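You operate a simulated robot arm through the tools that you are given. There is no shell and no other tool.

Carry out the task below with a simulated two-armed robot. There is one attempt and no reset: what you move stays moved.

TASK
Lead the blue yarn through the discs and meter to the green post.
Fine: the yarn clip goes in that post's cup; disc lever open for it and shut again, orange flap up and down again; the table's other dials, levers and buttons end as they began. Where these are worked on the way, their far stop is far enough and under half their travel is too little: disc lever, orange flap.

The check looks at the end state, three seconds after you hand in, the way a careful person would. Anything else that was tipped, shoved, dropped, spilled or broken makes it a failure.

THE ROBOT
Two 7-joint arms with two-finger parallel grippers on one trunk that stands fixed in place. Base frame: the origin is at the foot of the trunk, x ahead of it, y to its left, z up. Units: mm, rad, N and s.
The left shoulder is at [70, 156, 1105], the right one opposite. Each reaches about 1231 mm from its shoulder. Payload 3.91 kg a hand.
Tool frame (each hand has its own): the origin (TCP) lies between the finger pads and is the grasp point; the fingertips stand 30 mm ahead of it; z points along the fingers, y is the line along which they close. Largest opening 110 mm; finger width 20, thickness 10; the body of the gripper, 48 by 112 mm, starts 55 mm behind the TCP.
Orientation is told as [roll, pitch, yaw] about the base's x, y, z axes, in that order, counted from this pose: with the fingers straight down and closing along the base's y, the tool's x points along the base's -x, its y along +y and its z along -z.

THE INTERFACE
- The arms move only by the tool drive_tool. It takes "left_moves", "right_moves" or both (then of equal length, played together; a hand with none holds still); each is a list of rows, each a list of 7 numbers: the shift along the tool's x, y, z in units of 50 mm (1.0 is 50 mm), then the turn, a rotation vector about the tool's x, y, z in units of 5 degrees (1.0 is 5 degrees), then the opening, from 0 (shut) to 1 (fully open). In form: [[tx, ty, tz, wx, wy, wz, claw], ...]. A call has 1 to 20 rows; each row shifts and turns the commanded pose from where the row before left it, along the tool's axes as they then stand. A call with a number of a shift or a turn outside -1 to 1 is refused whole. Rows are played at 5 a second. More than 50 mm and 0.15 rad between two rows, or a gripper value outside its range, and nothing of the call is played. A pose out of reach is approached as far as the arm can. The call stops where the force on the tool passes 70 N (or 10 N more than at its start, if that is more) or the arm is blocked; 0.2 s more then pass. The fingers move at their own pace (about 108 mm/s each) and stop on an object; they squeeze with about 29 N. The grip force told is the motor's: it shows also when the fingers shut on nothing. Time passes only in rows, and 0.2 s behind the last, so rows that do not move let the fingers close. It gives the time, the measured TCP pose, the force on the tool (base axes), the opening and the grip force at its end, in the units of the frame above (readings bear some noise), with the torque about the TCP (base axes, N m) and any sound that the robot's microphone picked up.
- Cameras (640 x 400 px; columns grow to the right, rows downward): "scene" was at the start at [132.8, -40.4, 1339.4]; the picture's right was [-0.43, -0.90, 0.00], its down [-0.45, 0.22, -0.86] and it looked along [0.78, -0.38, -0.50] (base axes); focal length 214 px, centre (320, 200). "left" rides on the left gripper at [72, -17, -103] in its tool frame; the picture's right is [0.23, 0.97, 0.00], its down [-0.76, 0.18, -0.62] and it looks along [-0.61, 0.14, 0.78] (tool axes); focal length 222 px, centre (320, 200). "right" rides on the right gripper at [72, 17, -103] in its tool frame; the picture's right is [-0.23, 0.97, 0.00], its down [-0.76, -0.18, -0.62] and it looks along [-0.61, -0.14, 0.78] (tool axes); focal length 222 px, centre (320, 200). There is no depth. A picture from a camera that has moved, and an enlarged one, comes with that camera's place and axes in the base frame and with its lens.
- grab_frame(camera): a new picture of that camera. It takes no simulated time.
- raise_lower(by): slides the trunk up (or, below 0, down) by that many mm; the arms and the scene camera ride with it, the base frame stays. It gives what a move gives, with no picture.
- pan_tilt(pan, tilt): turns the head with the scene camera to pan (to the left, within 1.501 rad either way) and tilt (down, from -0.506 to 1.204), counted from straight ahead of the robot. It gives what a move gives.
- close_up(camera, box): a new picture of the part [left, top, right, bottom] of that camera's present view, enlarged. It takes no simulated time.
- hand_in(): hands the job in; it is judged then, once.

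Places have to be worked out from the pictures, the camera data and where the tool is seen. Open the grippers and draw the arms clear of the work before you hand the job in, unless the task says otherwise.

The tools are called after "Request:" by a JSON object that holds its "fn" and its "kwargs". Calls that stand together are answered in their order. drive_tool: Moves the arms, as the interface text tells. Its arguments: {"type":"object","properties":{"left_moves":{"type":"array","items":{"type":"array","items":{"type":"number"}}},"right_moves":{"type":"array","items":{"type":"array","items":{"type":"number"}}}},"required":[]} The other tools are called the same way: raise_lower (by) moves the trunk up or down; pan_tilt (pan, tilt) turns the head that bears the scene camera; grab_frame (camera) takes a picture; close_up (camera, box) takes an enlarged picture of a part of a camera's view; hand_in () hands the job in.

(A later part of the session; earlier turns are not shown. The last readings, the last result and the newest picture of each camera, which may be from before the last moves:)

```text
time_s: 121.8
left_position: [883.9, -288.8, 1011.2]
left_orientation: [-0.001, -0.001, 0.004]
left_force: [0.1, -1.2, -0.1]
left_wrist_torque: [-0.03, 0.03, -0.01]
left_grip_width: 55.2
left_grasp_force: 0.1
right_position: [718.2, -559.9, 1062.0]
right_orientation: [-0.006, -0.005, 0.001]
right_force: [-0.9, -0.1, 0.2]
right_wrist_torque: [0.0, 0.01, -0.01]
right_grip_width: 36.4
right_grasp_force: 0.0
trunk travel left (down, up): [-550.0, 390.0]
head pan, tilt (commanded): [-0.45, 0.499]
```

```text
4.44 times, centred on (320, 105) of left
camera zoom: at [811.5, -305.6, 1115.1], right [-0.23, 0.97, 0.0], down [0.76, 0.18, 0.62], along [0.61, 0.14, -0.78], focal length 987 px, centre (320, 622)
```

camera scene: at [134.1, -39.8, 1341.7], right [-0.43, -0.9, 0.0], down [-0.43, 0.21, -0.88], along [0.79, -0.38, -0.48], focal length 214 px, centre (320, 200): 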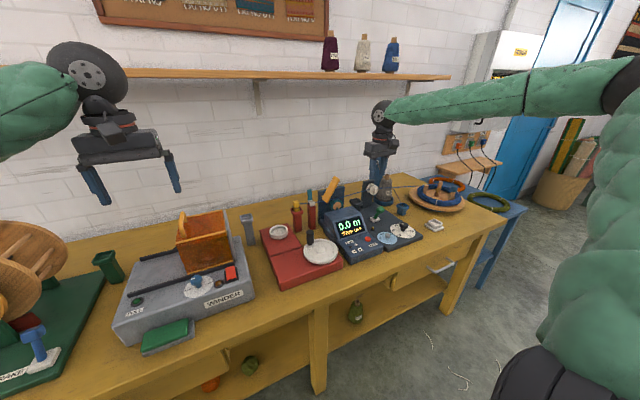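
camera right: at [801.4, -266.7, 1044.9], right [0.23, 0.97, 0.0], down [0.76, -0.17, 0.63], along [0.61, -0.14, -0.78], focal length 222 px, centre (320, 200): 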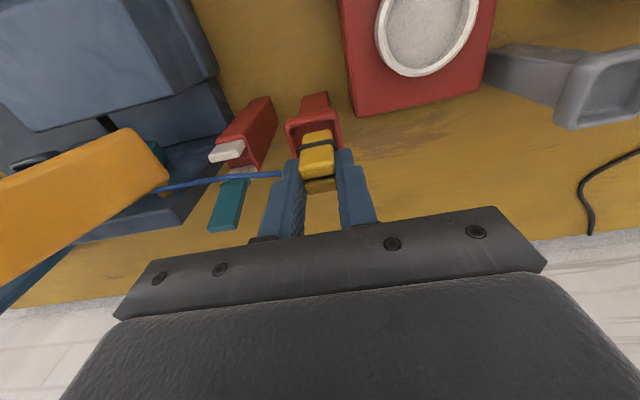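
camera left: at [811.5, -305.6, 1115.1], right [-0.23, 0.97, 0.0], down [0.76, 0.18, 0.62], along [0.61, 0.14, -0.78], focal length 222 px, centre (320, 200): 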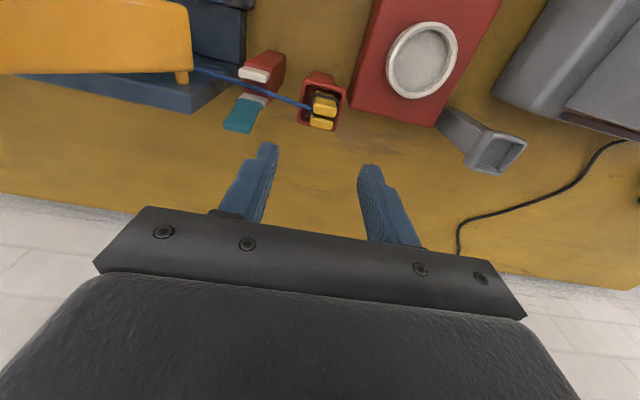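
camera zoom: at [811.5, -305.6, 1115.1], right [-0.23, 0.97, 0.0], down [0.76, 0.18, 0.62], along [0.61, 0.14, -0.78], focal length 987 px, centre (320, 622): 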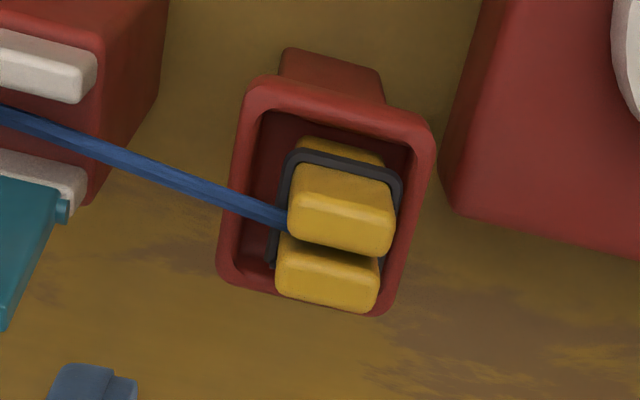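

Clip centre ≈(877,-287). I align the left hand (−6, +2 mm) and descend to z≈914, then close.

Request:
{"fn": "drive_tool", "kwargs": {"left_moves": [[0.13, 0.04, 0.5, 0, 0, 0, 0.5], [0, 0, 0.5, 0, 0, 0, 0.5], [0, 0, 0.5, 0, 0, 0, 0.5], [0, 0, 0.42, 0, 0, 0, 0.5], [0, 0, 0, 0, 0, 0, 0.5]]}}

Request:
{"fn": "close_up", "kwargs": {"camera": "left", "box": [220, 80, 420, 220]}}

Request:
{"fn": "close_up", "kwargs": {"camera": "scene", "box": [282, 185, 314, 225]}}

```text
time_s: 123.2
left_position: [860.7, -297.1, 944.8]
left_orientation: [-0.002, -0.039, -0.01]
left_force: [0.1, -0.5, 0.2]
left_wrist_torque: [0.0, 0.03, -0.01]
left_grip_width: 55.2
left_grasp_force: 0.1
right_position: [706.7, -559.4, 1067.6]
right_orientation: [-0.005, -0.016, 0.006]
right_force: [0.1, 1.1, 0.2]
right_wrist_torque: [0.01, 0.02, -0.01]
right_grip_width: 36.4
right_grasp_force: 0.0
trunk travel left (down, up): [-550.0, 390.0]
head pan, tilt (commanded): [-0.45, 0.499]
stopped in row 5 (left hand): the arm was blocked; the commanded pose is now the measured one
```

```text
2.86 times, centred on (320, 150) of left
camera zoom: at [783.4, -312.7, 1046.4], right [-0.22, 0.98, -0.01], down [0.74, 0.17, 0.65], along [0.64, 0.13, -0.76], focal length 635 px, centre (320, 343)
```

zoom: 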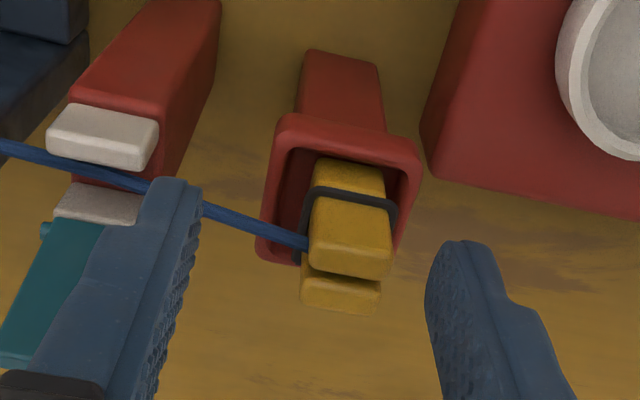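

```text
10.00 times, centred on (298, 205) of scene
camera zoom: at [112.7, -43.4, 1341.6], right [-0.43, -0.9, -0.01], down [-0.42, 0.21, -0.88], along [0.8, -0.38, -0.47], focal length 2145 px, centre (540, 150)
```

zoom: 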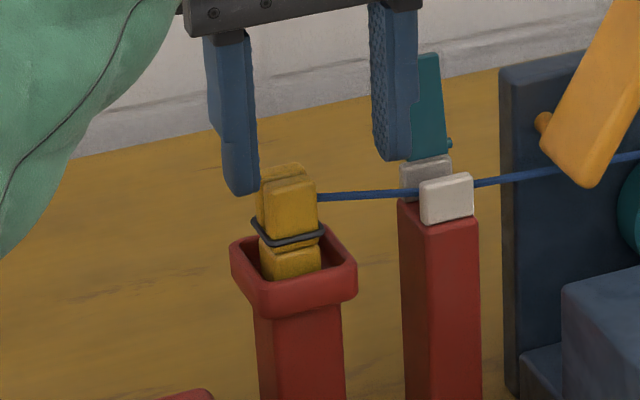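

The left arm reports it was blocked, with no force at the hand, so a link must be touching something. I look at the whole scene at once.

Request:
{"fn": "grab_frame", "kwargs": {"camera": "scene"}}

Request:
{"fn": "pan_tilt", "kwargs": {"pan": 0.2, "tilt": 0.6}}

Request:
{"fn": "grab_frame", "kwargs": {"camera": "scene"}}

```text
taken
camera scene: at [112.7, -43.4, 1341.6], right [-0.43, -0.9, -0.01], down [-0.42, 0.21, -0.88], along [0.8, -0.38, -0.47], focal length 214 px, centre (320, 200)
```

scene: 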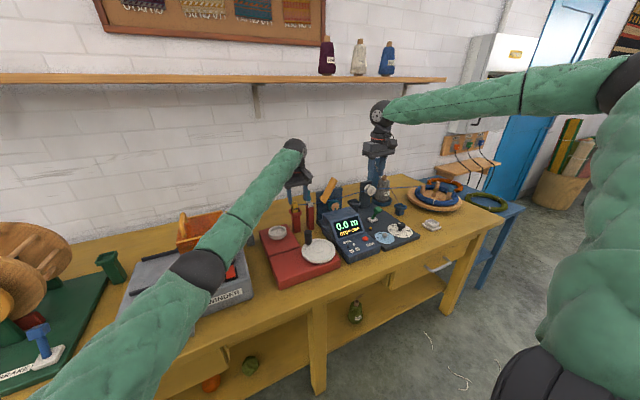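

```text
time_s: 124.3
left_position: [861.3, -297.5, 944.4]
left_orientation: [-0.005, -0.036, -0.007]
left_force: [-0.2, -0.4, -0.2]
left_wrist_torque: [-0.01, 0.02, 0.03]
left_grip_width: 55.1
left_grasp_force: 0.0
right_position: [703.3, -562.4, 1070.8]
right_orientation: [-0.002, -0.019, 0.003]
right_force: [-0.2, 0.7, 0.1]
right_wrist_torque: [0.01, -0.01, -0.02]
right_grip_width: 36.3
right_grasp_force: 0.0
trunk travel left (down, up): [-550.0, 390.0]
head pan, tilt (commanded): [0.201, 0.6]
```

```text
taken
camera scene: at [117.3, 12.1, 1335.3], right [0.2, -0.98, 0.0], down [-0.54, -0.11, -0.83], along [0.82, 0.17, -0.55], focal length 214 px, centre (320, 200)
```

scene: 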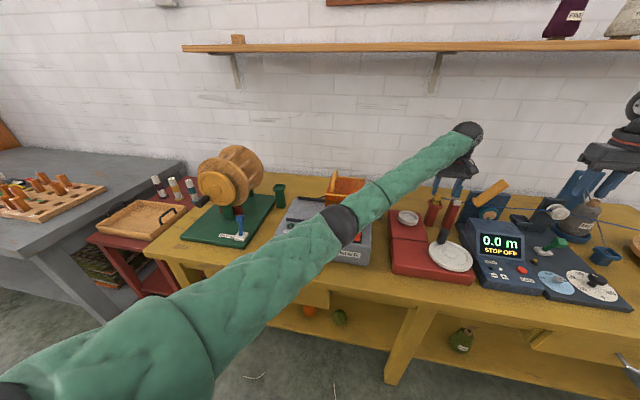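

The left forearm is resting on/near the winder hood. I raise the left hand straight back up right away and check for any displacement.

Request:
{"fn": "drive_tool", "kwargs": {"left_moves": [[0, 0, -0.5, 0, 0, 0, 0.5], [0, 0, -0.5, 0, 0, 0, 0.5], [0, 0, -0.5, 0, 0, 0, 0.5], [0, 0, 0, 0, 0, 0, 0.5]]}}

Request:
{"fn": "grab_frame", "kwargs": {"camera": "scene"}}

Request:
{"fn": "close_up", "kwargs": {"camera": "scene", "box": [260, 150, 420, 280]}}

```text
time_s: 125.3
left_position: [877.2, -288.2, 999.5]
left_orientation: [-0.001, -0.015, -0.001]
left_force: [-0.3, -0.7, 0.4]
left_wrist_torque: [0.05, -0.03, 0.02]
left_grip_width: 54.8
left_grasp_force: 0.1
right_position: [719.9, -560.1, 1060.5]
right_orientation: [-0.003, -0.004, 0.002]
right_force: [0.9, 0.4, 0.5]
right_wrist_torque: [-0.01, 0.01, 0.04]
right_grip_width: 36.4
right_grasp_force: 0.0
trunk travel left (down, up): [-550.0, 390.0]
head pan, tilt (commanded): [0.201, 0.6]
```

```text
taken
camera scene: at [138.6, 15.4, 1332.6], right [0.2, -0.98, 0.0], down [-0.55, -0.11, -0.82], along [0.81, 0.17, -0.57], focal length 214 px, centre (320, 200)
```

scene: 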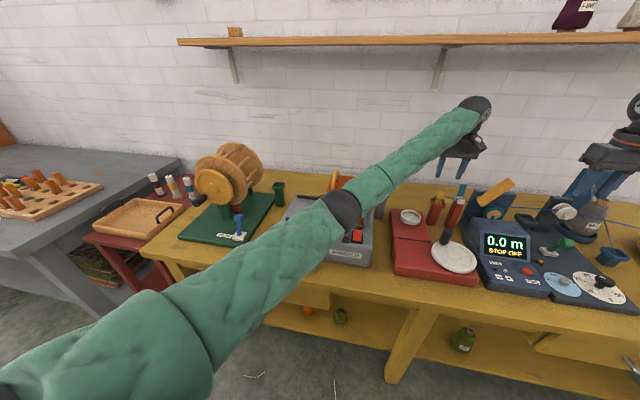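

```text
3.08 times, centred on (340, 215) of scene
camera zoom: at [138.6, 15.4, 1332.6], right [0.2, -0.98, 0.0], down [-0.55, -0.11, -0.82], along [0.81, 0.17, -0.57], focal length 660 px, centre (258, 154)
```

zoom: 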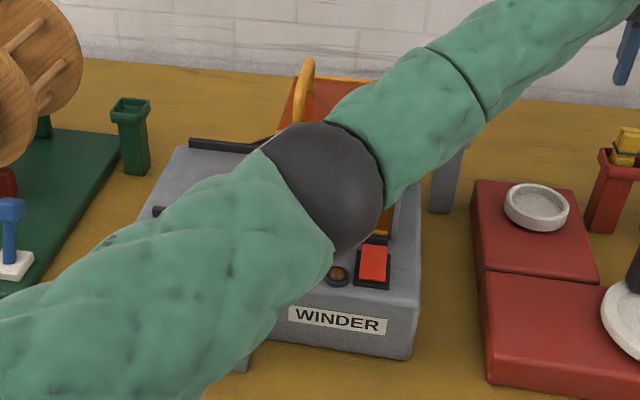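

The elbow hangs low over the winder. I retreat the left arm to its parked place and inspect the winder's switch, knob and hood for any change.

Request:
{"fn": "drive_tool", "kwargs": {"left_moves": [[0.47, 0.818, -0.33, 0, 0, 0, 0.5], [0.47, 0.818, -0.33, 0, 0, 0, 0.5], [0.47, 0.818, -0.33, 0, 0, 0, 0.5], [0.47, 0.818, -0.33, 0, 0, 0, 0.5], [0.47, 0.818, -0.33, 0, 0, 0, 0.5], [0.47, 0.818, -0.33, 0, 0, 0, 0.5], [0.47, 0.818, -0.33, 0, 0, 0, 0.5], [0.47, 0.818, -0.33, 0, 0, 0, 0.5], [0.47, 0.818, -0.33, 0, 0, 0, 0.5], [0.47, 0.818, -0.33, 0, 0.17, 0, 0.5], [0, 0, 0, 0, 0, 0, 0.5]]}}

Request:
{"fn": "pan_tilt", "kwargs": {"pan": 0.15, "tilt": 0.55}}

Request:
{"fn": "close_up", "kwargs": {"camera": "scene", "box": [240, 170, 400, 270]}}

Request:
{"fn": "close_up", "kwargs": {"camera": "scene", "box": [300, 225, 364, 265]}}

```text
time_s: 127.7
left_position: [640.6, 120.6, 1164.5]
left_orientation: [-0.002, 0.002, 0.002]
left_force: [0.9, -0.4, -0.5]
left_wrist_torque: [0.04, -0.01, -0.01]
left_grip_width: 54.7
left_grasp_force: 0.1
right_position: [721.6, -560.0, 1059.4]
right_orientation: [-0.003, -0.001, 0.002]
right_force: [-0.6, 1.2, -1.0]
right_wrist_torque: [0.04, 0.01, 0.04]
right_grip_width: 36.3
right_grasp_force: 0.1
trunk travel left (down, up): [-550.0, 390.0]
head pan, tilt (commanded): [0.201, 0.6]
```

```text
time_s: 128.3
left_position: [638.6, 121.4, 1165.1]
left_orientation: [-0.001, 0.001, 0.002]
left_force: [-0.8, -0.7, 0.2]
left_wrist_torque: [-0.02, -0.03, 0.0]
left_grip_width: 54.9
left_grasp_force: 0.0
right_position: [720.2, -557.7, 1061.0]
right_orientation: [-0.004, -0.003, 0.002]
right_force: [-0.2, -0.5, 0.7]
right_wrist_torque: [0.01, 0.0, 0.01]
right_grip_width: 36.2
right_grasp_force: 0.0
trunk travel left (down, up): [-550.0, 390.0]
head pan, tilt (commanded): [0.15, 0.55]
```

```text
4.00 times, centred on (320, 220) of scene
camera zoom: at [140.1, 12.7, 1337.2], right [0.15, -0.99, 0.0], down [-0.52, -0.08, -0.85], along [0.84, 0.13, -0.52], focal length 858 px, centre (320, 120)
```

zoom: 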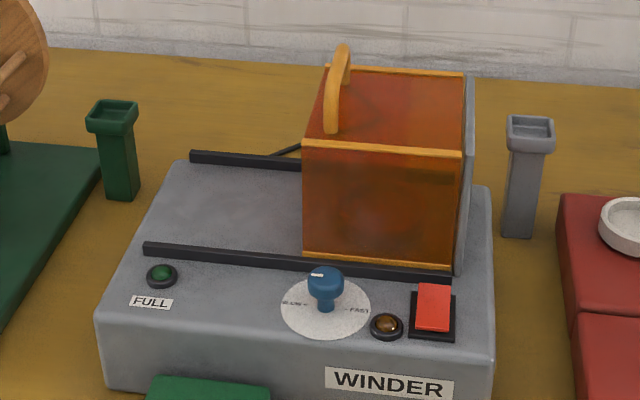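

```text
10.00 times, centred on (332, 245) of scene
camera zoom: at [140.1, 12.7, 1337.2], right [0.15, -0.99, 0.0], down [-0.52, -0.08, -0.85], along [0.84, 0.13, -0.52], focal length 2145 px, centre (200, -250)
```

zoom: 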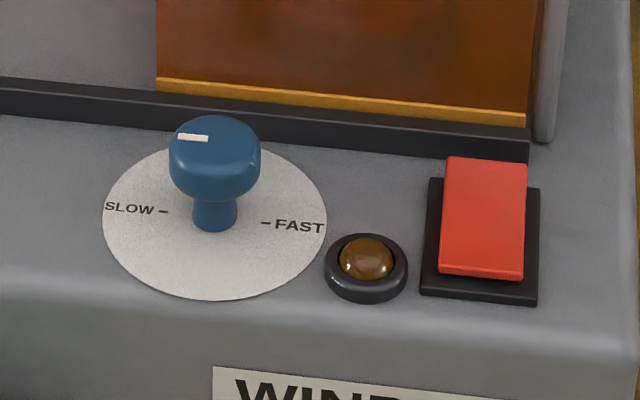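

Winder, knob, switch and hood are all unchanged. To keep the elbow high I raise the trunk 200 mm and then bring the hands back down relative to it.

Request:
{"fn": "raise_lower", "kwargs": {"by": 200}}

Request:
{"fn": "grab_frame", "kwargs": {"camera": "scene"}}

```text
time_s: 130.5
left_position: [638.4, 121.1, 1365.1]
left_orientation: [-0.001, 0.0, 0.0]
left_force: [0.8, 0.1, -0.3]
left_wrist_torque: [0.02, 0.02, 0.01]
left_grip_width: 55.1
left_grasp_force: 0.0
right_position: [720.8, -558.0, 1260.3]
right_orientation: [-0.006, -0.003, 0.003]
right_force: [-0.1, -0.5, 0.4]
right_wrist_torque: [-0.03, 0.0, 0.04]
right_grip_width: 36.4
right_grasp_force: 0.1
trunk travel left (down, up): [-750.0, 190.0]
head pan, tilt (commanded): [0.15, 0.55]
```

```text
taken
camera scene: at [140.6, 12.4, 1537.1], right [0.15, -0.99, 0.0], down [-0.52, -0.08, -0.85], along [0.84, 0.13, -0.52], focal length 214 px, centre (320, 200)
```

scene: 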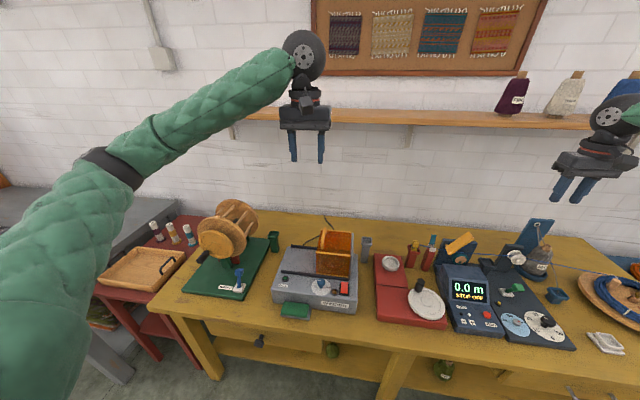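

Good elevated view. I lower the left hand in place to z≈1060, then move over the red cup again with the elbow high.

Request:
{"fn": "drive_tool", "kwargs": {"left_moves": [[0, 0, 0.87, 0, 0, 0, 0.5], [0, 0, 0.87, 0, 0, 0, 0.5], [0, 0, 0.87, 0, 0, 0, 0.5], [0, 0, 0.87, 0, 0, 0, 0.5], [0, 0, 0.87, 0, 0, 0, 0.5], [0, 0, 0.87, 0, 0, 0, 0.5], [0, 0, 0.87, 0, 0, 0, 0.5], [0, 0, 0, 0, 0, 0, 0.5]]}}

Request:
{"fn": "grab_frame", "kwargs": {"camera": "scene"}}

```text
time_s: 132.3
left_position: [639.4, 119.0, 1063.7]
left_orientation: [-0.001, 0.001, 0.001]
left_force: [0.1, 0.5, 0.5]
left_wrist_torque: [0.01, 0.03, -0.02]
left_grip_width: 55.1
left_grasp_force: 0.1
right_position: [720.1, -558.5, 1260.8]
right_orientation: [-0.005, -0.004, 0.002]
right_force: [0.0, -0.4, -0.6]
right_wrist_torque: [-0.02, 0.03, 0.01]
right_grip_width: 36.2
right_grasp_force: 0.0
trunk travel left (down, up): [-750.0, 190.0]
head pan, tilt (commanded): [0.15, 0.55]
```

```text
taken
camera scene: at [140.0, 11.9, 1537.3], right [0.15, -0.99, 0.0], down [-0.52, -0.08, -0.85], along [0.84, 0.13, -0.52], focal length 214 px, centre (320, 200)
```

scene: 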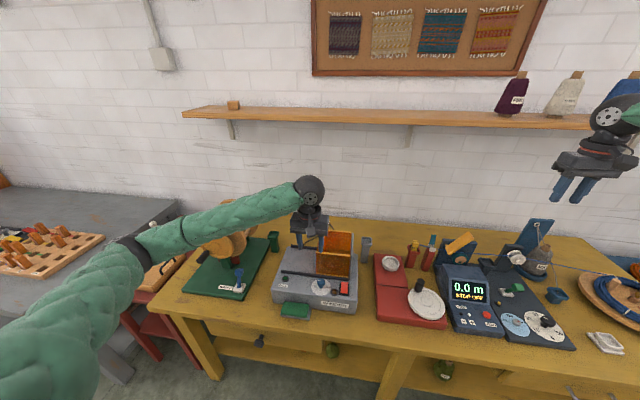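

Arm posture is fine. I move the left hand over the red cup at z≈1030.

Request:
{"fn": "drive_tool", "kwargs": {"left_moves": [[-0.478, -0.816, 0.05, 0, 0, 0, 0.5], [-0.478, -0.816, 0.05, 0, 0, 0, 0.5], [-0.478, -0.816, 0.05, 0, 0, 0, 0.5], [-0.478, -0.816, 0.05, 0, 0, 0, 0.5], [-0.478, -0.816, 0.05, 0, 0, 0, 0.5], [-0.478, -0.816, 0.05, 0, 0, 0, 0.5], [-0.478, -0.816, 0.05, 0, 0, 0, 0.5], [-0.478, -0.816, 0.05, 0, 0, 0, 0.5], [-0.478, -0.816, 0.05, 0, 0, 0, 0.5], [-0.478, -0.816, 0.05, 0, 0, 0, 0.5], [0, 0, 0, 0, 0, 0, 0.5]]}}

Request:
{"fn": "grab_frame", "kwargs": {"camera": "scene"}}

Request:
{"fn": "close_up", "kwargs": {"camera": "left", "box": [260, 60, 400, 160]}}

```text
time_s: 134.7
left_position: [877.2, -289.6, 1035.8]
left_orientation: [-0.005, -0.001, 0.0]
left_force: [1.0, -0.3, 0.2]
left_wrist_torque: [0.01, -0.02, -0.03]
left_grip_width: 55.2
left_grasp_force: 0.1
right_position: [720.3, -557.3, 1261.1]
right_orientation: [-0.006, -0.005, 0.003]
right_force: [-0.5, 1.6, 0.1]
right_wrist_torque: [-0.03, -0.02, -0.06]
right_grip_width: 36.3
right_grasp_force: 0.0
trunk travel left (down, up): [-750.0, 190.0]
head pan, tilt (commanded): [0.15, 0.55]
```

```text
taken
camera scene: at [140.4, 13.5, 1537.2], right [0.15, -0.99, 0.0], down [-0.52, -0.08, -0.85], along [0.84, 0.13, -0.52], focal length 214 px, centre (320, 200)
```

scene: 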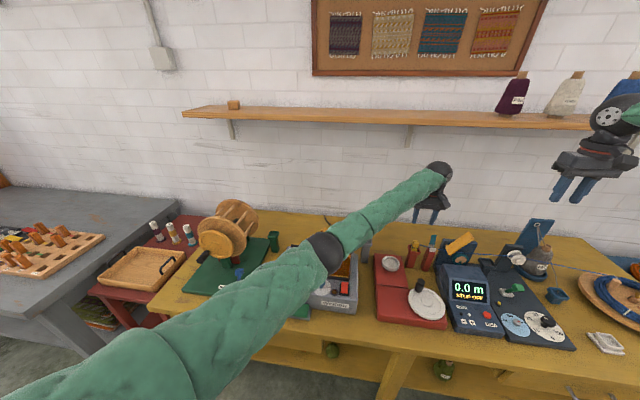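

```text
4.00 times, centred on (330, 110) of left
camera zoom: at [803.8, -304.7, 1139.7], right [-0.23, 0.97, 0.0], down [0.76, 0.18, 0.62], along [0.61, 0.14, -0.78], focal length 888 px, centre (280, 560)
```

zoom: 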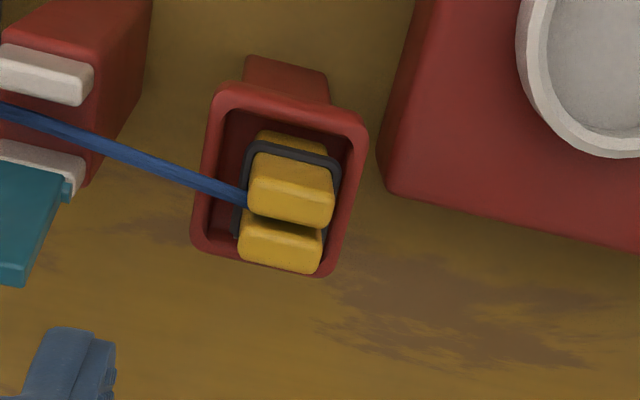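

Clip centre ≈(876.6,-286). I shift +3.5 mm in y and descend in two stages, watching for any blocking.

Request:
{"fn": "drive_tool", "kwargs": {"left_moves": [[0, 0.07, 0.5, 0, 0, 0, 0.5], [0, 0, 0.5, 0, 0, 0, 0.5], [0, 0, 0.5, 0, 0, 0, 0.5], [0, 0, 0, 0, 0, 0, 0.5]]}}

Request:
{"fn": "close_up", "kwargs": {"camera": "left", "box": [220, 80, 420, 220]}}

Request:
{"fn": "grab_frame", "kwargs": {"camera": "scene"}}

```text
time_s: 135.7
left_position: [877.3, -287.0, 961.9]
left_orientation: [-0.002, 0.0, -0.002]
left_force: [0.3, -0.6, 0.0]
left_wrist_torque: [0.02, -0.01, 0.0]
left_grip_width: 54.9
left_grasp_force: 0.1
right_position: [721.7, -557.7, 1260.3]
right_orientation: [-0.005, -0.004, 0.005]
right_force: [-0.1, -0.7, -0.3]
right_wrist_torque: [-0.01, -0.01, -0.02]
right_grip_width: 36.1
right_grasp_force: 0.1
trunk travel left (down, up): [-750.0, 190.0]
head pan, tilt (commanded): [0.15, 0.55]
```

```text
2.86 times, centred on (320, 150) of left
camera zoom: at [803.9, -302.9, 1066.1], right [-0.23, 0.97, 0.0], down [0.76, 0.18, 0.62], along [0.61, 0.14, -0.78], focal length 635 px, centre (320, 343)
```

zoom: 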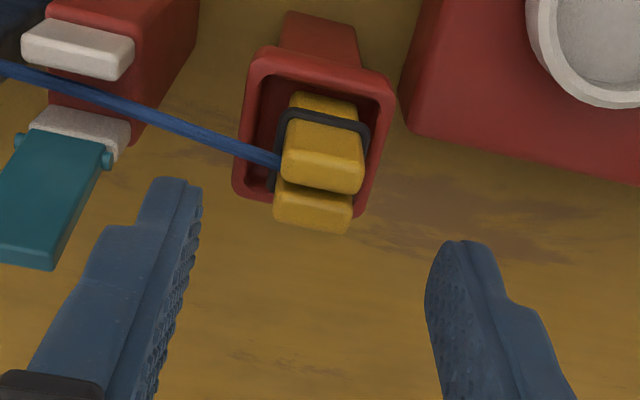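

```text
taken
camera scene: at [140.4, 12.4, 1537.2], right [0.15, -0.99, 0.0], down [-0.52, -0.08, -0.85], along [0.84, 0.13, -0.52], focal length 214 px, centre (320, 200)
```

scene: 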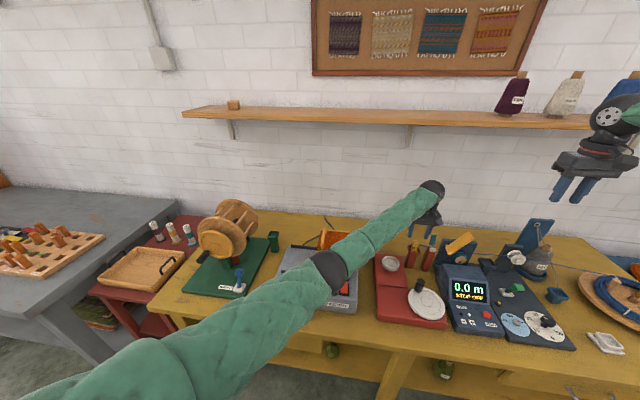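

No blocking; elbow is well clear. I go down the remaining 48 mm and close on the clip.

Request:
{"fn": "drive_tool", "kwargs": {"left_moves": [[0, 0, 0.48, 0, 0, 0, 0.5], [0, 0, 0.46, 0, 0, 0, 0.5], [0, 0, 0, 0, 0, 0, 0.5]]}}

Request:
{"fn": "close_up", "kwargs": {"camera": "left", "box": [220, 80, 420, 220]}}

```text
time_s: 136.5
left_position: [876.7, -285.4, 917.4]
left_orientation: [-0.002, -0.003, 0.001]
left_force: [0.3, -0.5, 0.5]
left_wrist_torque: [-0.01, 0.03, 0.0]
left_grip_width: 55.1
left_grasp_force: 0.0
right_position: [720.3, -559.5, 1261.1]
right_orientation: [-0.005, -0.003, 0.003]
right_force: [0.0, -0.3, -0.4]
right_wrist_torque: [-0.06, 0.01, 0.01]
right_grip_width: 36.2
right_grasp_force: 0.0
trunk travel left (down, up): [-750.0, 190.0]
head pan, tilt (commanded): [0.15, 0.55]
```

```text
2.86 times, centred on (320, 150) of left
camera zoom: at [803.2, -301.5, 1019.9], right [-0.23, 0.97, 0.0], down [0.76, 0.18, 0.62], along [0.61, 0.14, -0.78], focal length 635 px, centre (320, 343)
```

zoom: 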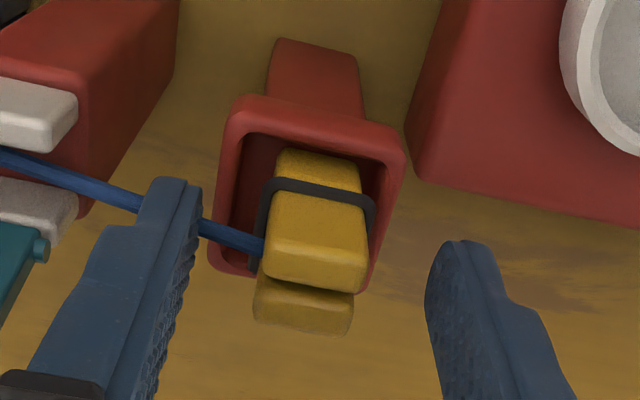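

Aligned. I lower 4 mm more and close.

Request:
{"fn": "drive_tool", "kwargs": {"left_moves": [[0, 0, 0.08, 0, 0, 0, 0.5], [0, 0, 0, 0, 0, 0, 0], [0, 0, 0, 0, 0, 0, 0], [0, 0, 0, 0, 0, 0, 0]]}}

Request:
{"fn": "close_up", "kwargs": {"camera": "left", "box": [220, 80, 420, 220]}}

```text
time_s: 137.5
left_position: [877.1, -284.8, 911.9]
left_orientation: [-0.001, 0.0, -0.001]
left_force: [0.7, -0.4, 1.6]
left_wrist_torque: [-0.04, 0.04, -0.01]
left_grip_width: 20.8
left_grasp_force: 28.4
right_position: [721.3, -559.2, 1260.2]
right_orientation: [-0.005, -0.005, 0.005]
right_force: [0.7, 0.2, 0.8]
right_wrist_torque: [0.01, 0.0, 0.05]
right_grip_width: 36.0
right_grasp_force: 0.1
trunk travel left (down, up): [-750.0, 190.0]
head pan, tilt (commanded): [0.15, 0.55]
```

```text
2.86 times, centred on (320, 150) of left
camera zoom: at [803.3, -301.2, 1015.4], right [-0.23, 0.97, 0.0], down [0.76, 0.18, 0.62], along [0.61, 0.14, -0.78], focal length 635 px, centre (320, 343)
```

zoom: 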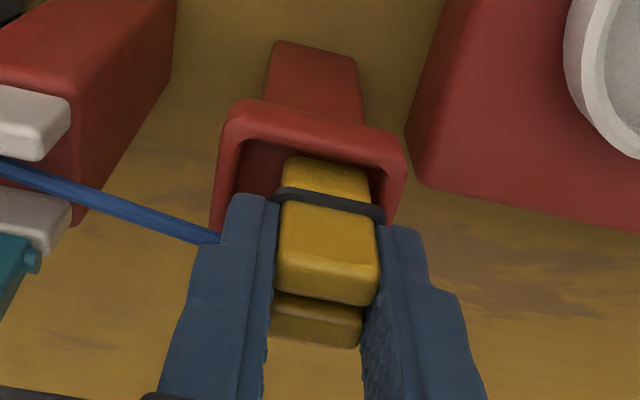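

Gripped (20.8 mm). I lift straight up and check how the yarn behaves.

Request:
{"fn": "drive_tool", "kwargs": {"left_moves": [[0, 0, -0.4, 0, 0, 0, 0], [0, 0, -0.8, 0, 0, 0, 0], [0, 0, -0.8, 0, 0, 0, 0], [0, 0, 0, 0, 0, 0, 0]]}}

Request:
{"fn": "close_up", "kwargs": {"camera": "scene", "box": [380, 180, 540, 290]}}

Request:
{"fn": "close_up", "kwargs": {"camera": "scene", "box": [170, 180, 330, 290]}}

```text
time_s: 138.5
left_position: [879.3, -284.0, 1012.0]
left_orientation: [-0.002, 0.001, 0.001]
left_force: [-0.6, 0.0, -0.4]
left_wrist_torque: [0.0, 0.0, 0.01]
left_grip_width: 20.8
left_grasp_force: 28.9
right_position: [721.2, -557.4, 1259.5]
right_orientation: [-0.006, -0.002, 0.005]
right_force: [0.3, 0.1, -0.3]
right_wrist_torque: [0.0, 0.01, -0.03]
right_grip_width: 36.3
right_grasp_force: 0.0
trunk travel left (down, up): [-750.0, 190.0]
head pan, tilt (commanded): [0.15, 0.55]
```

```text
3.64 times, centred on (460, 235) of scene
camera zoom: at [141.0, 12.3, 1537.1], right [0.15, -0.99, 0.0], down [-0.52, -0.08, -0.85], along [0.84, 0.13, -0.52], focal length 780 px, centre (-189, 73)
```

zoom: 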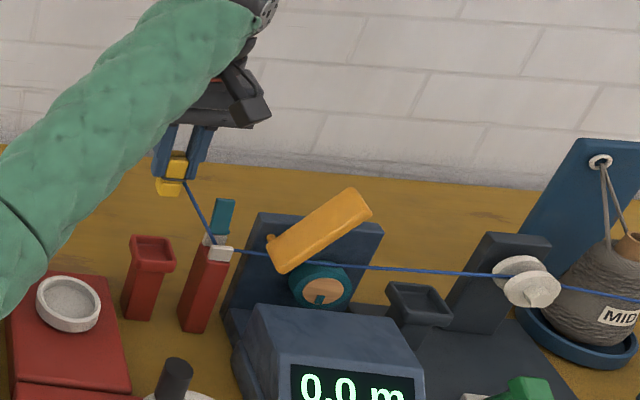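

```text
3.64 times, centred on (250, 235) of scene
camera zoom: at [141.0, 12.3, 1537.1], right [0.15, -0.99, 0.0], down [-0.52, -0.08, -0.85], along [0.84, 0.13, -0.52], focal length 780 px, centre (574, 73)
```

zoom: 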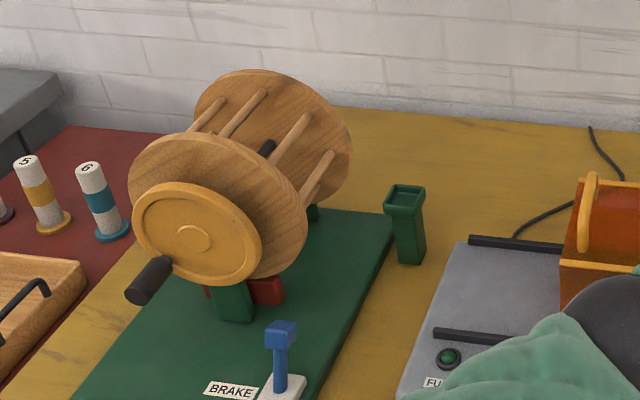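

The yarn stays seated in discs and meter while the clip is lifted. I now carry the clip along behind the hood to above the green post.

Request:
{"fn": "drive_tool", "kwargs": {"left_moves": [[0, 0.96, 0, 0, 0, 0, 0], [0, 0.96, 0, 0, 0, 0, 0], [0, 0.96, 0, 0, 0, 0, 0], [0, 0.96, 0, 0, 0, 0, 0], [0, 0.96, 0, 0, 0, 0, 0], [0, 0.96, 0, 0, 0, 0, 0], [0, 0.96, 0, 0, 0, 0, 0], [0.02, 0.96, 0, 0, 0, 0, 0], [0.02, 0.96, 0, 0, 0, 0, 0], [0.02, 0.96, 0, 0, 0, 0, 0], [0.02, 0.96, 0, 0, 0, 0, 0], [0, 0, 0, 0, 0, 0, 0]]}}

Request:
{"fn": "grab_frame", "kwargs": {"camera": "scene"}}

Request:
{"fn": "grab_frame", "kwargs": {"camera": "left"}}

```text
time_s: 141.1
left_position: [869.0, 247.2, 1010.8]
left_orientation: [-0.003, 0.0, 0.001]
left_force: [-0.8, 0.5, -0.8]
left_wrist_torque: [-0.01, 0.0, -0.02]
left_grip_width: 21.1
left_grasp_force: 28.8
right_position: [721.5, -560.1, 1260.2]
right_orientation: [-0.002, -0.004, 0.004]
right_force: [-0.6, 0.1, 0.6]
right_wrist_torque: [-0.01, 0.0, -0.01]
right_grip_width: 36.1
right_grasp_force: 0.0
trunk travel left (down, up): [-750.0, 190.0]
head pan, tilt (commanded): [0.15, 0.55]
```

```text
taken
camera scene: at [140.7, 11.1, 1537.2], right [0.15, -0.99, 0.0], down [-0.52, -0.08, -0.85], along [0.84, 0.13, -0.52], focal length 214 px, centre (320, 200)
```

scene: 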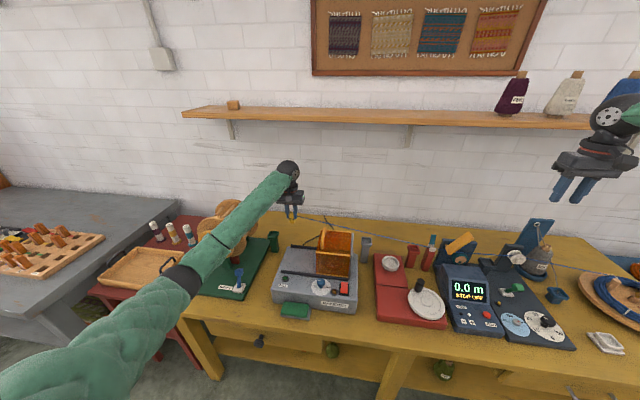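

```text
taken
camera left: at [795.3, 230.2, 1114.7], right [-0.23, 0.97, 0.0], down [0.76, 0.18, 0.62], along [0.61, 0.14, -0.78], focal length 222 px, centre (320, 200)
```

left: 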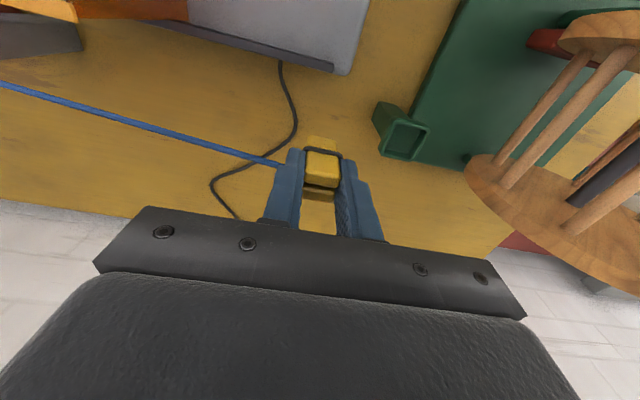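

I zoom on the green cup and the nearby wooden flange for alignment and clearance.

Request:
{"fn": "close_up", "kwargs": {"camera": "left", "box": [350, 80, 510, 200]}}

Request:
{"fn": "close_up", "kwargs": {"camera": "scene", "box": [200, 170, 328, 270]}}

```text
3.33 times, centred on (430, 140) of left
camera zoom: at [795.3, 230.2, 1114.7], right [-0.23, 0.97, 0.0], down [0.76, 0.18, 0.62], along [0.61, 0.14, -0.78], focal length 740 px, centre (-47, 400)
```

zoom: 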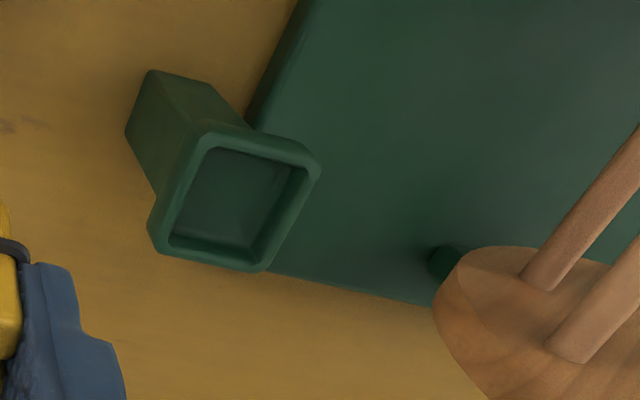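

```text
4.00 times, centred on (264, 220) of scene
camera zoom: at [140.7, 11.1, 1537.2], right [0.15, -0.99, 0.0], down [-0.52, -0.08, -0.85], along [0.84, 0.13, -0.52], focal length 858 px, centre (544, 120)
```

zoom: 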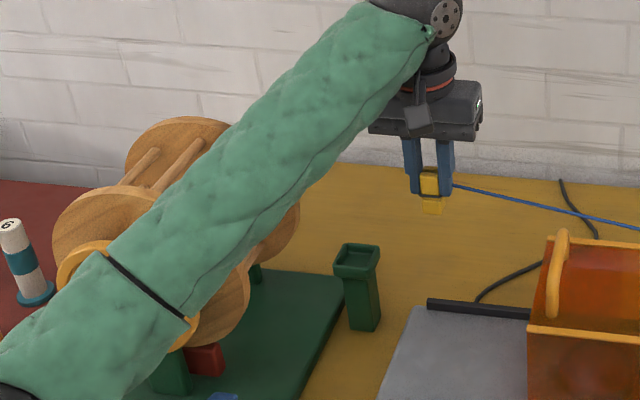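

Green cup centre ≈(875,346), rim ≈874. I move the clip above it, staying high, and check clearance to the wooden flange.

Request:
{"fn": "drive_tool", "kwargs": {"left_moves": [[-0.04, 0.64, 0.1, 0, 0, 0, 0], [-0.04, 0.64, 0.2, 0, 0, 0, 0], [-0.04, 0.64, 0.2, 0, 0, 0, 0], [0, 0, 0, 0, 0, 0, 0]]}}

Request:
{"fn": "grab_frame", "kwargs": {"camera": "left"}}

Request:
{"fn": "close_up", "kwargs": {"camera": "left", "box": [250, 80, 410, 220]}}

Request:
{"fn": "close_up", "kwargs": {"camera": "scene", "box": [240, 190, 320, 250]}}

```text
time_s: 142.1
left_position: [877.1, 340.3, 986.1]
left_orientation: [-0.002, 0.0, 0.0]
left_force: [-0.1, -0.2, -0.5]
left_wrist_torque: [0.03, 0.01, 0.01]
left_grip_width: 20.7
left_grasp_force: 29.0
right_position: [720.7, -559.0, 1258.8]
right_orientation: [-0.003, -0.004, 0.006]
right_force: [-0.6, 1.1, 0.0]
right_wrist_torque: [0.0, -0.01, 0.03]
right_grip_width: 36.4
right_grasp_force: 0.1
trunk travel left (down, up): [-750.0, 190.0]
head pan, tilt (commanded): [0.15, 0.55]
```

```text
taken
camera left: at [803.1, 324.8, 1089.1], right [-0.23, 0.97, 0.0], down [0.76, 0.18, 0.62], along [0.61, 0.14, -0.78], focal length 222 px, centre (320, 200)
```

left: 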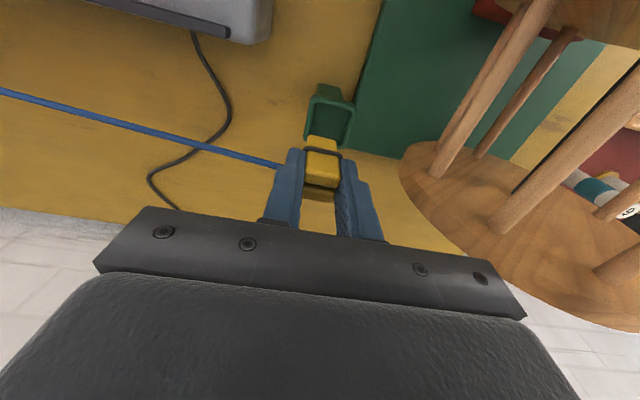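

```text
2.86 times, centred on (330, 150) of left
camera zoom: at [803.1, 324.8, 1089.1], right [-0.23, 0.97, 0.0], down [0.76, 0.18, 0.62], along [0.61, 0.14, -0.78], focal length 635 px, centre (291, 343)
```

zoom: 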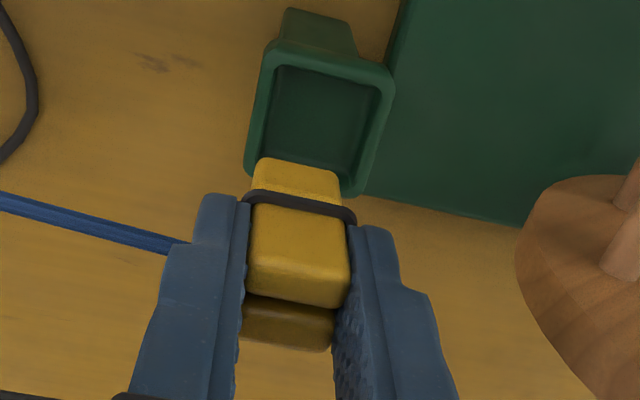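

```text
6.67 times, centred on (280, 220) of scene
camera zoom: at [140.5, 11.6, 1537.2], right [0.15, -0.99, 0.0], down [-0.52, -0.08, -0.85], along [0.84, 0.13, -0.52], focal length 1430 px, centre (587, 67)
```

zoom: 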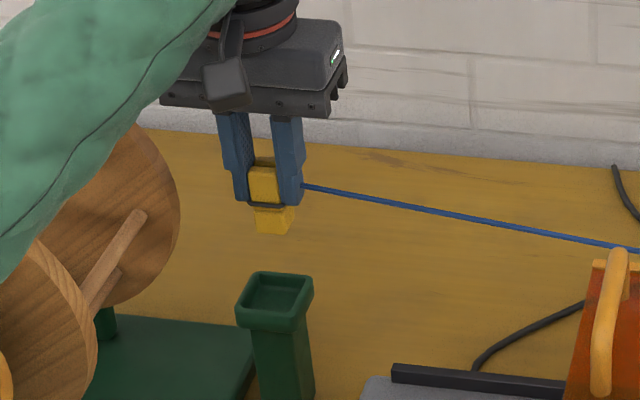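

Scene view says +4 mm y, left view (slightly biased) +11; I take +6 mm, then lower to just above the rim and re-check.

Request:
{"fn": "drive_tool", "kwargs": {"left_moves": [[0.02, 0.12, 0.4, 0, 0, 0, 0], [0, 0, 0.5, 0, 0, 0, 0], [0, 0, 0, 0, 0, 0, 0]]}}

Request:
{"fn": "close_up", "kwargs": {"camera": "left", "box": [250, 80, 410, 220]}}

Request:
{"fn": "close_up", "kwargs": {"camera": "scene", "box": [256, 210, 296, 250]}}

```text
time_s: 142.9
left_position: [881.2, 348.3, 939.5]
left_orientation: [0.0, -0.002, 0.002]
left_force: [-0.8, -0.1, 0.9]
left_wrist_torque: [0.01, 0.01, 0.01]
left_grip_width: 20.7
left_grasp_force: 29.2
right_position: [720.9, -559.2, 1260.5]
right_orientation: [-0.006, -0.003, 0.004]
right_force: [-0.1, 0.3, 0.3]
right_wrist_torque: [0.0, -0.01, -0.01]
right_grip_width: 36.4
right_grasp_force: 0.0
trunk travel left (down, up): [-750.0, 190.0]
head pan, tilt (commanded): [0.15, 0.55]
```

```text
2.86 times, centred on (330, 150) of left
camera zoom: at [806.4, 331.5, 1043.0], right [-0.23, 0.97, 0.0], down [0.76, 0.18, 0.62], along [0.61, 0.14, -0.78], focal length 635 px, centre (291, 343)
```

zoom: 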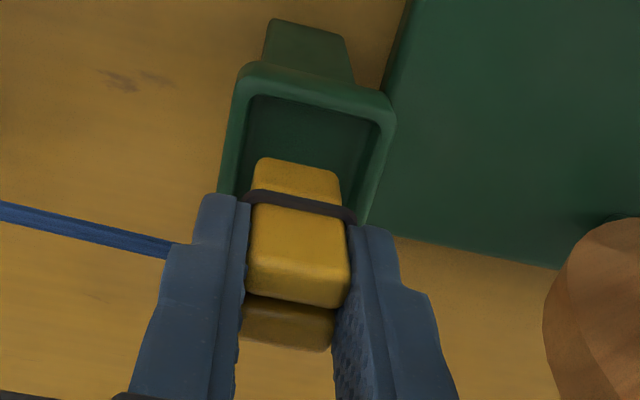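

```text
10.00 times, centred on (276, 230) of scene
camera zoom: at [140.1, 12.7, 1537.3], right [0.15, -0.99, 0.0], down [-0.52, -0.08, -0.85], along [0.84, 0.13, -0.52], focal length 2145 px, centre (760, -100)
```

zoom: 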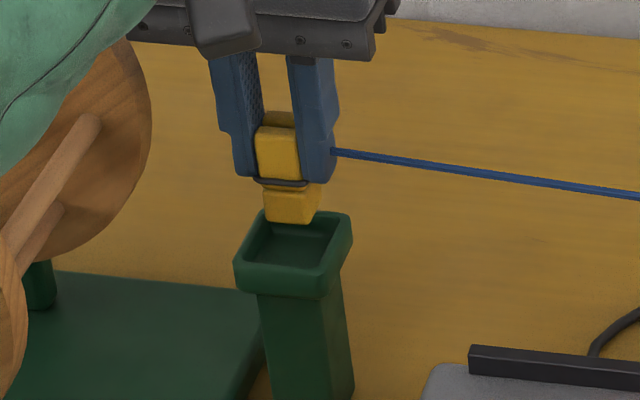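

Combining the views, the cup centre is ≈(877.5,348.5) with rim ≈870. I shift −3 mm in x and lower in small steps.

Request:
{"fn": "drive_tool", "kwargs": {"left_moves": [[0.06, 0, 0.1, 0, 0, 0, 0], [0, 0, 0.1, 0, 0, 0, 0], [0, 0, 0.06, 0, 0, 0, 0], [0, 0, 0, 0, 0, 0, 0]]}}

Request:
{"fn": "close_up", "kwargs": {"camera": "left", "box": [250, 80, 410, 220]}}

Request:
{"fn": "close_up", "kwargs": {"camera": "scene", "box": [256, 210, 296, 250]}}

```text
time_s: 143.9
left_position: [875.8, 347.6, 925.5]
left_orientation: [0.0, 0.0, 0.001]
left_force: [-0.7, -0.2, -0.5]
left_wrist_torque: [0.0, -0.01, -0.05]
left_grip_width: 21.0
left_grasp_force: 29.0
right_position: [720.0, -558.8, 1259.9]
right_orientation: [-0.006, -0.003, 0.004]
right_force: [0.5, -0.4, 0.5]
right_wrist_torque: [0.03, 0.03, 0.01]
right_grip_width: 36.5
right_grasp_force: 0.1
trunk travel left (down, up): [-750.0, 190.0]
head pan, tilt (commanded): [0.15, 0.55]
```

```text
2.86 times, centred on (330, 150) of left
camera zoom: at [803.1, 330.3, 1028.9], right [-0.23, 0.97, 0.0], down [0.76, 0.18, 0.62], along [0.61, 0.14, -0.78], focal length 635 px, centre (291, 343)
```

zoom: 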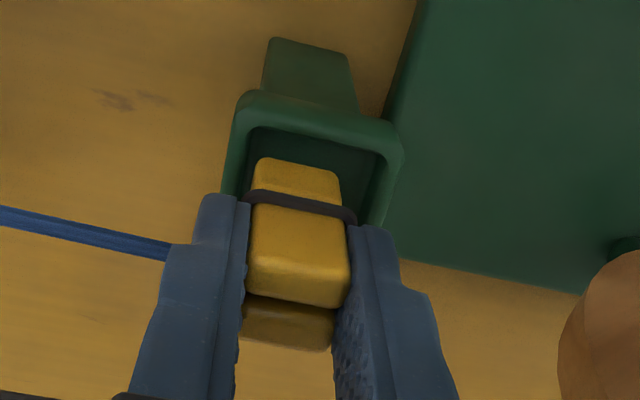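

```text
10.00 times, centred on (276, 230) of scene
camera zoom: at [140.3, 12.5, 1537.2], right [0.15, -0.99, 0.0], down [-0.52, -0.08, -0.85], along [0.84, 0.13, -0.52], focal length 2145 px, centre (760, -100)
```

zoom: 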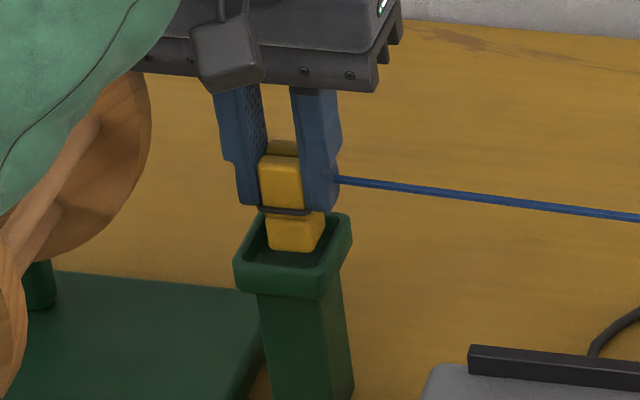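

The clip's base is entering the cup cleanly. I continue down in small steps to feel the floor.

Request:
{"fn": "drive_tool", "kwargs": {"left_moves": [[0, 0.03, 0.08, 0, 0, 0, 0], [0, 0, 0.06, 0, 0, 0, 0], [0, 0, 0, 0, 0, 0, 0]]}}

Request:
{"fn": "close_up", "kwargs": {"camera": "scene", "box": [256, 210, 296, 250]}}

```text
time_s: 144.7
left_position: [875.6, 348.5, 919.2]
left_orientation: [-0.001, -0.002, 0.001]
left_force: [-0.2, 0.8, -1.0]
left_wrist_torque: [0.05, 0.04, 0.01]
left_grip_width: 20.9
left_grasp_force: 29.0
right_position: [721.0, -558.1, 1260.1]
right_orientation: [-0.006, -0.004, 0.003]
right_force: [-0.1, -0.7, -1.0]
right_wrist_torque: [0.02, -0.04, -0.01]
right_grip_width: 36.5
right_grasp_force: 0.1
trunk travel left (down, up): [-750.0, 190.0]
head pan, tilt (commanded): [0.15, 0.55]
```

```text
10.00 times, centred on (276, 230) of scene
camera zoom: at [140.5, 12.4, 1537.2], right [0.15, -0.99, 0.0], down [-0.52, -0.08, -0.85], along [0.84, 0.13, -0.52], focal length 2145 px, centre (760, -100)
```

zoom: 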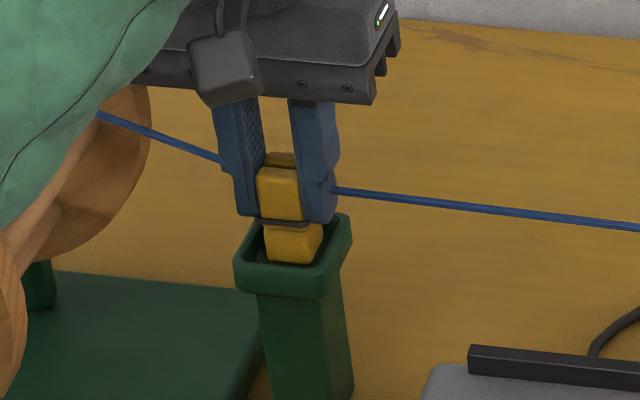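

A blue segment now also runs from the clip toward the rewinder, as the clip docks in the green cup. Let me look wider.

Request:
{"fn": "grab_frame", "kwargs": {"camera": "scene"}}

Request:
{"fn": "close_up", "kwargs": {"camera": "scene", "box": [180, 170, 340, 280]}}

Request:
{"fn": "grab_frame", "kwargs": {"camera": "left"}}

```text
taken
camera scene: at [140.5, 12.4, 1537.2], right [0.15, -0.99, 0.0], down [-0.52, -0.08, -0.85], along [0.84, 0.13, -0.52], focal length 214 px, centre (320, 200)
```

scene: 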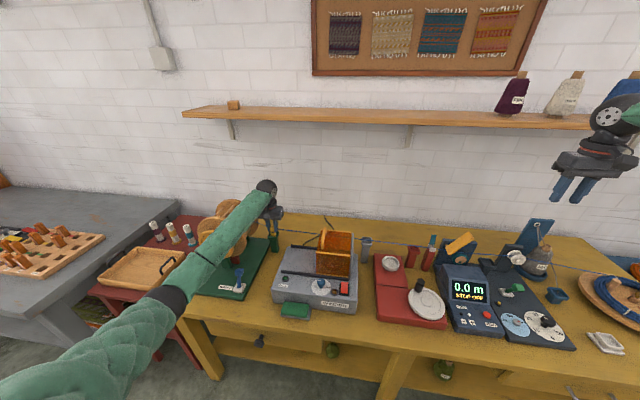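

```text
3.64 times, centred on (260, 225) of scene
camera zoom: at [140.5, 12.4, 1537.2], right [0.15, -0.99, 0.0], down [-0.52, -0.08, -0.85], along [0.84, 0.13, -0.52], focal length 780 px, centre (538, 109)
```

zoom: 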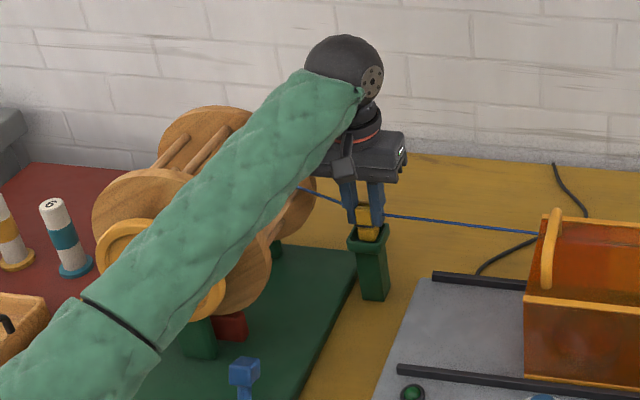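

```text
taken
camera left: at [802.4, 331.7, 1022.5], right [-0.23, 0.97, 0.0], down [0.76, 0.18, 0.62], along [0.61, 0.14, -0.78], focal length 222 px, centre (320, 200)
```

left: 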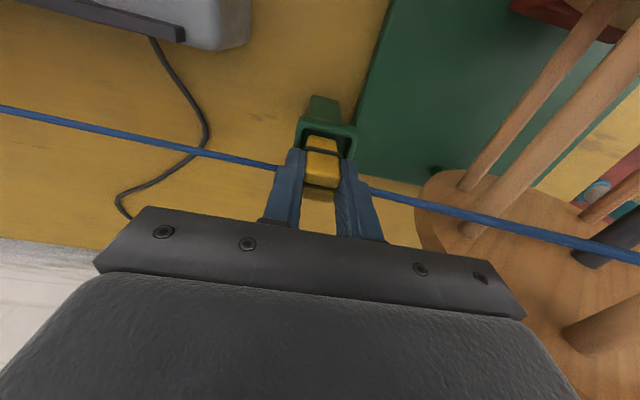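

Docking is recognised: the yarn now continues onto the wooden reel. I lower the last few millimetres to the cup floor and release.

Request:
{"fn": "drive_tool", "kwargs": {"left_moves": [[0, 0, 0.05, 0, 0, 0, 0], [0, 0, 0.03, 0, 0, 0, 0], [0, 0, 0, 0, 0, 0, 0]]}}

```text
time_s: 145.5
left_position: [876.8, 347.0, 914.9]
left_orientation: [-0.001, 0.0, 0.002]
left_force: [1.3, 0.1, -0.3]
left_wrist_torque: [0.02, -0.03, 0.02]
left_grip_width: 20.8
left_grasp_force: 29.1
right_position: [720.8, -558.8, 1260.0]
right_orientation: [-0.005, -0.003, 0.002]
right_force: [-0.3, -0.4, 0.0]
right_wrist_torque: [0.02, 0.01, 0.01]
right_grip_width: 36.1
right_grasp_force: 0.1
trunk travel left (down, up): [-750.0, 190.0]
head pan, tilt (commanded): [0.15, 0.55]
```

No contact yet; I lower a little more.

Request:
{"fn": "drive_tool", "kwargs": {"left_moves": [[0, 0, 0.04, 0, 0, 0, 0], [0, 0, 0.04, 0, 0, 0, 0], [0, 0, 0, 0, 0, 0, 0]]}}

```text
time_s: 146.3
left_position: [876.8, 347.8, 910.8]
left_orientation: [-0.001, 0.0, 0.001]
left_force: [-0.2, -0.7, 1.9]
left_wrist_torque: [0.03, -0.03, -0.01]
left_grip_width: 20.7
left_grasp_force: 29.0
right_position: [720.1, -559.3, 1261.3]
right_orientation: [-0.005, -0.003, 0.002]
right_force: [-0.7, -0.6, -0.2]
right_wrist_torque: [0.02, -0.01, -0.01]
right_grip_width: 36.5
right_grasp_force: 0.1
trunk travel left (down, up): [-750.0, 190.0]
head pan, tilt (commanded): [0.15, 0.55]
```

Nearly touching (1.9 N). One more millimetre-level step, then I open.

Request:
{"fn": "drive_tool", "kwargs": {"left_moves": [[0, 0, 0.03, 0, 0, 0, 0], [0, 0, 0, 0, 0, 0, 0]]}}

```text
time_s: 146.9
left_position: [876.8, 347.4, 912.0]
left_orientation: [-0.002, -0.002, 0.002]
left_force: [0.0, 1.9, 11.5]
left_wrist_torque: [0.07, -0.01, 0.01]
left_grip_width: 21.1
left_grasp_force: 29.3
right_position: [719.3, -558.8, 1260.6]
right_orientation: [-0.006, -0.003, 0.003]
right_force: [-0.2, 0.0, 1.1]
right_wrist_torque: [-0.01, -0.02, 0.01]
right_grip_width: 36.5
right_grasp_force: 0.0
trunk travel left (down, up): [-750.0, 190.0]
head pan, tilt (commanded): [0.15, 0.55]
```

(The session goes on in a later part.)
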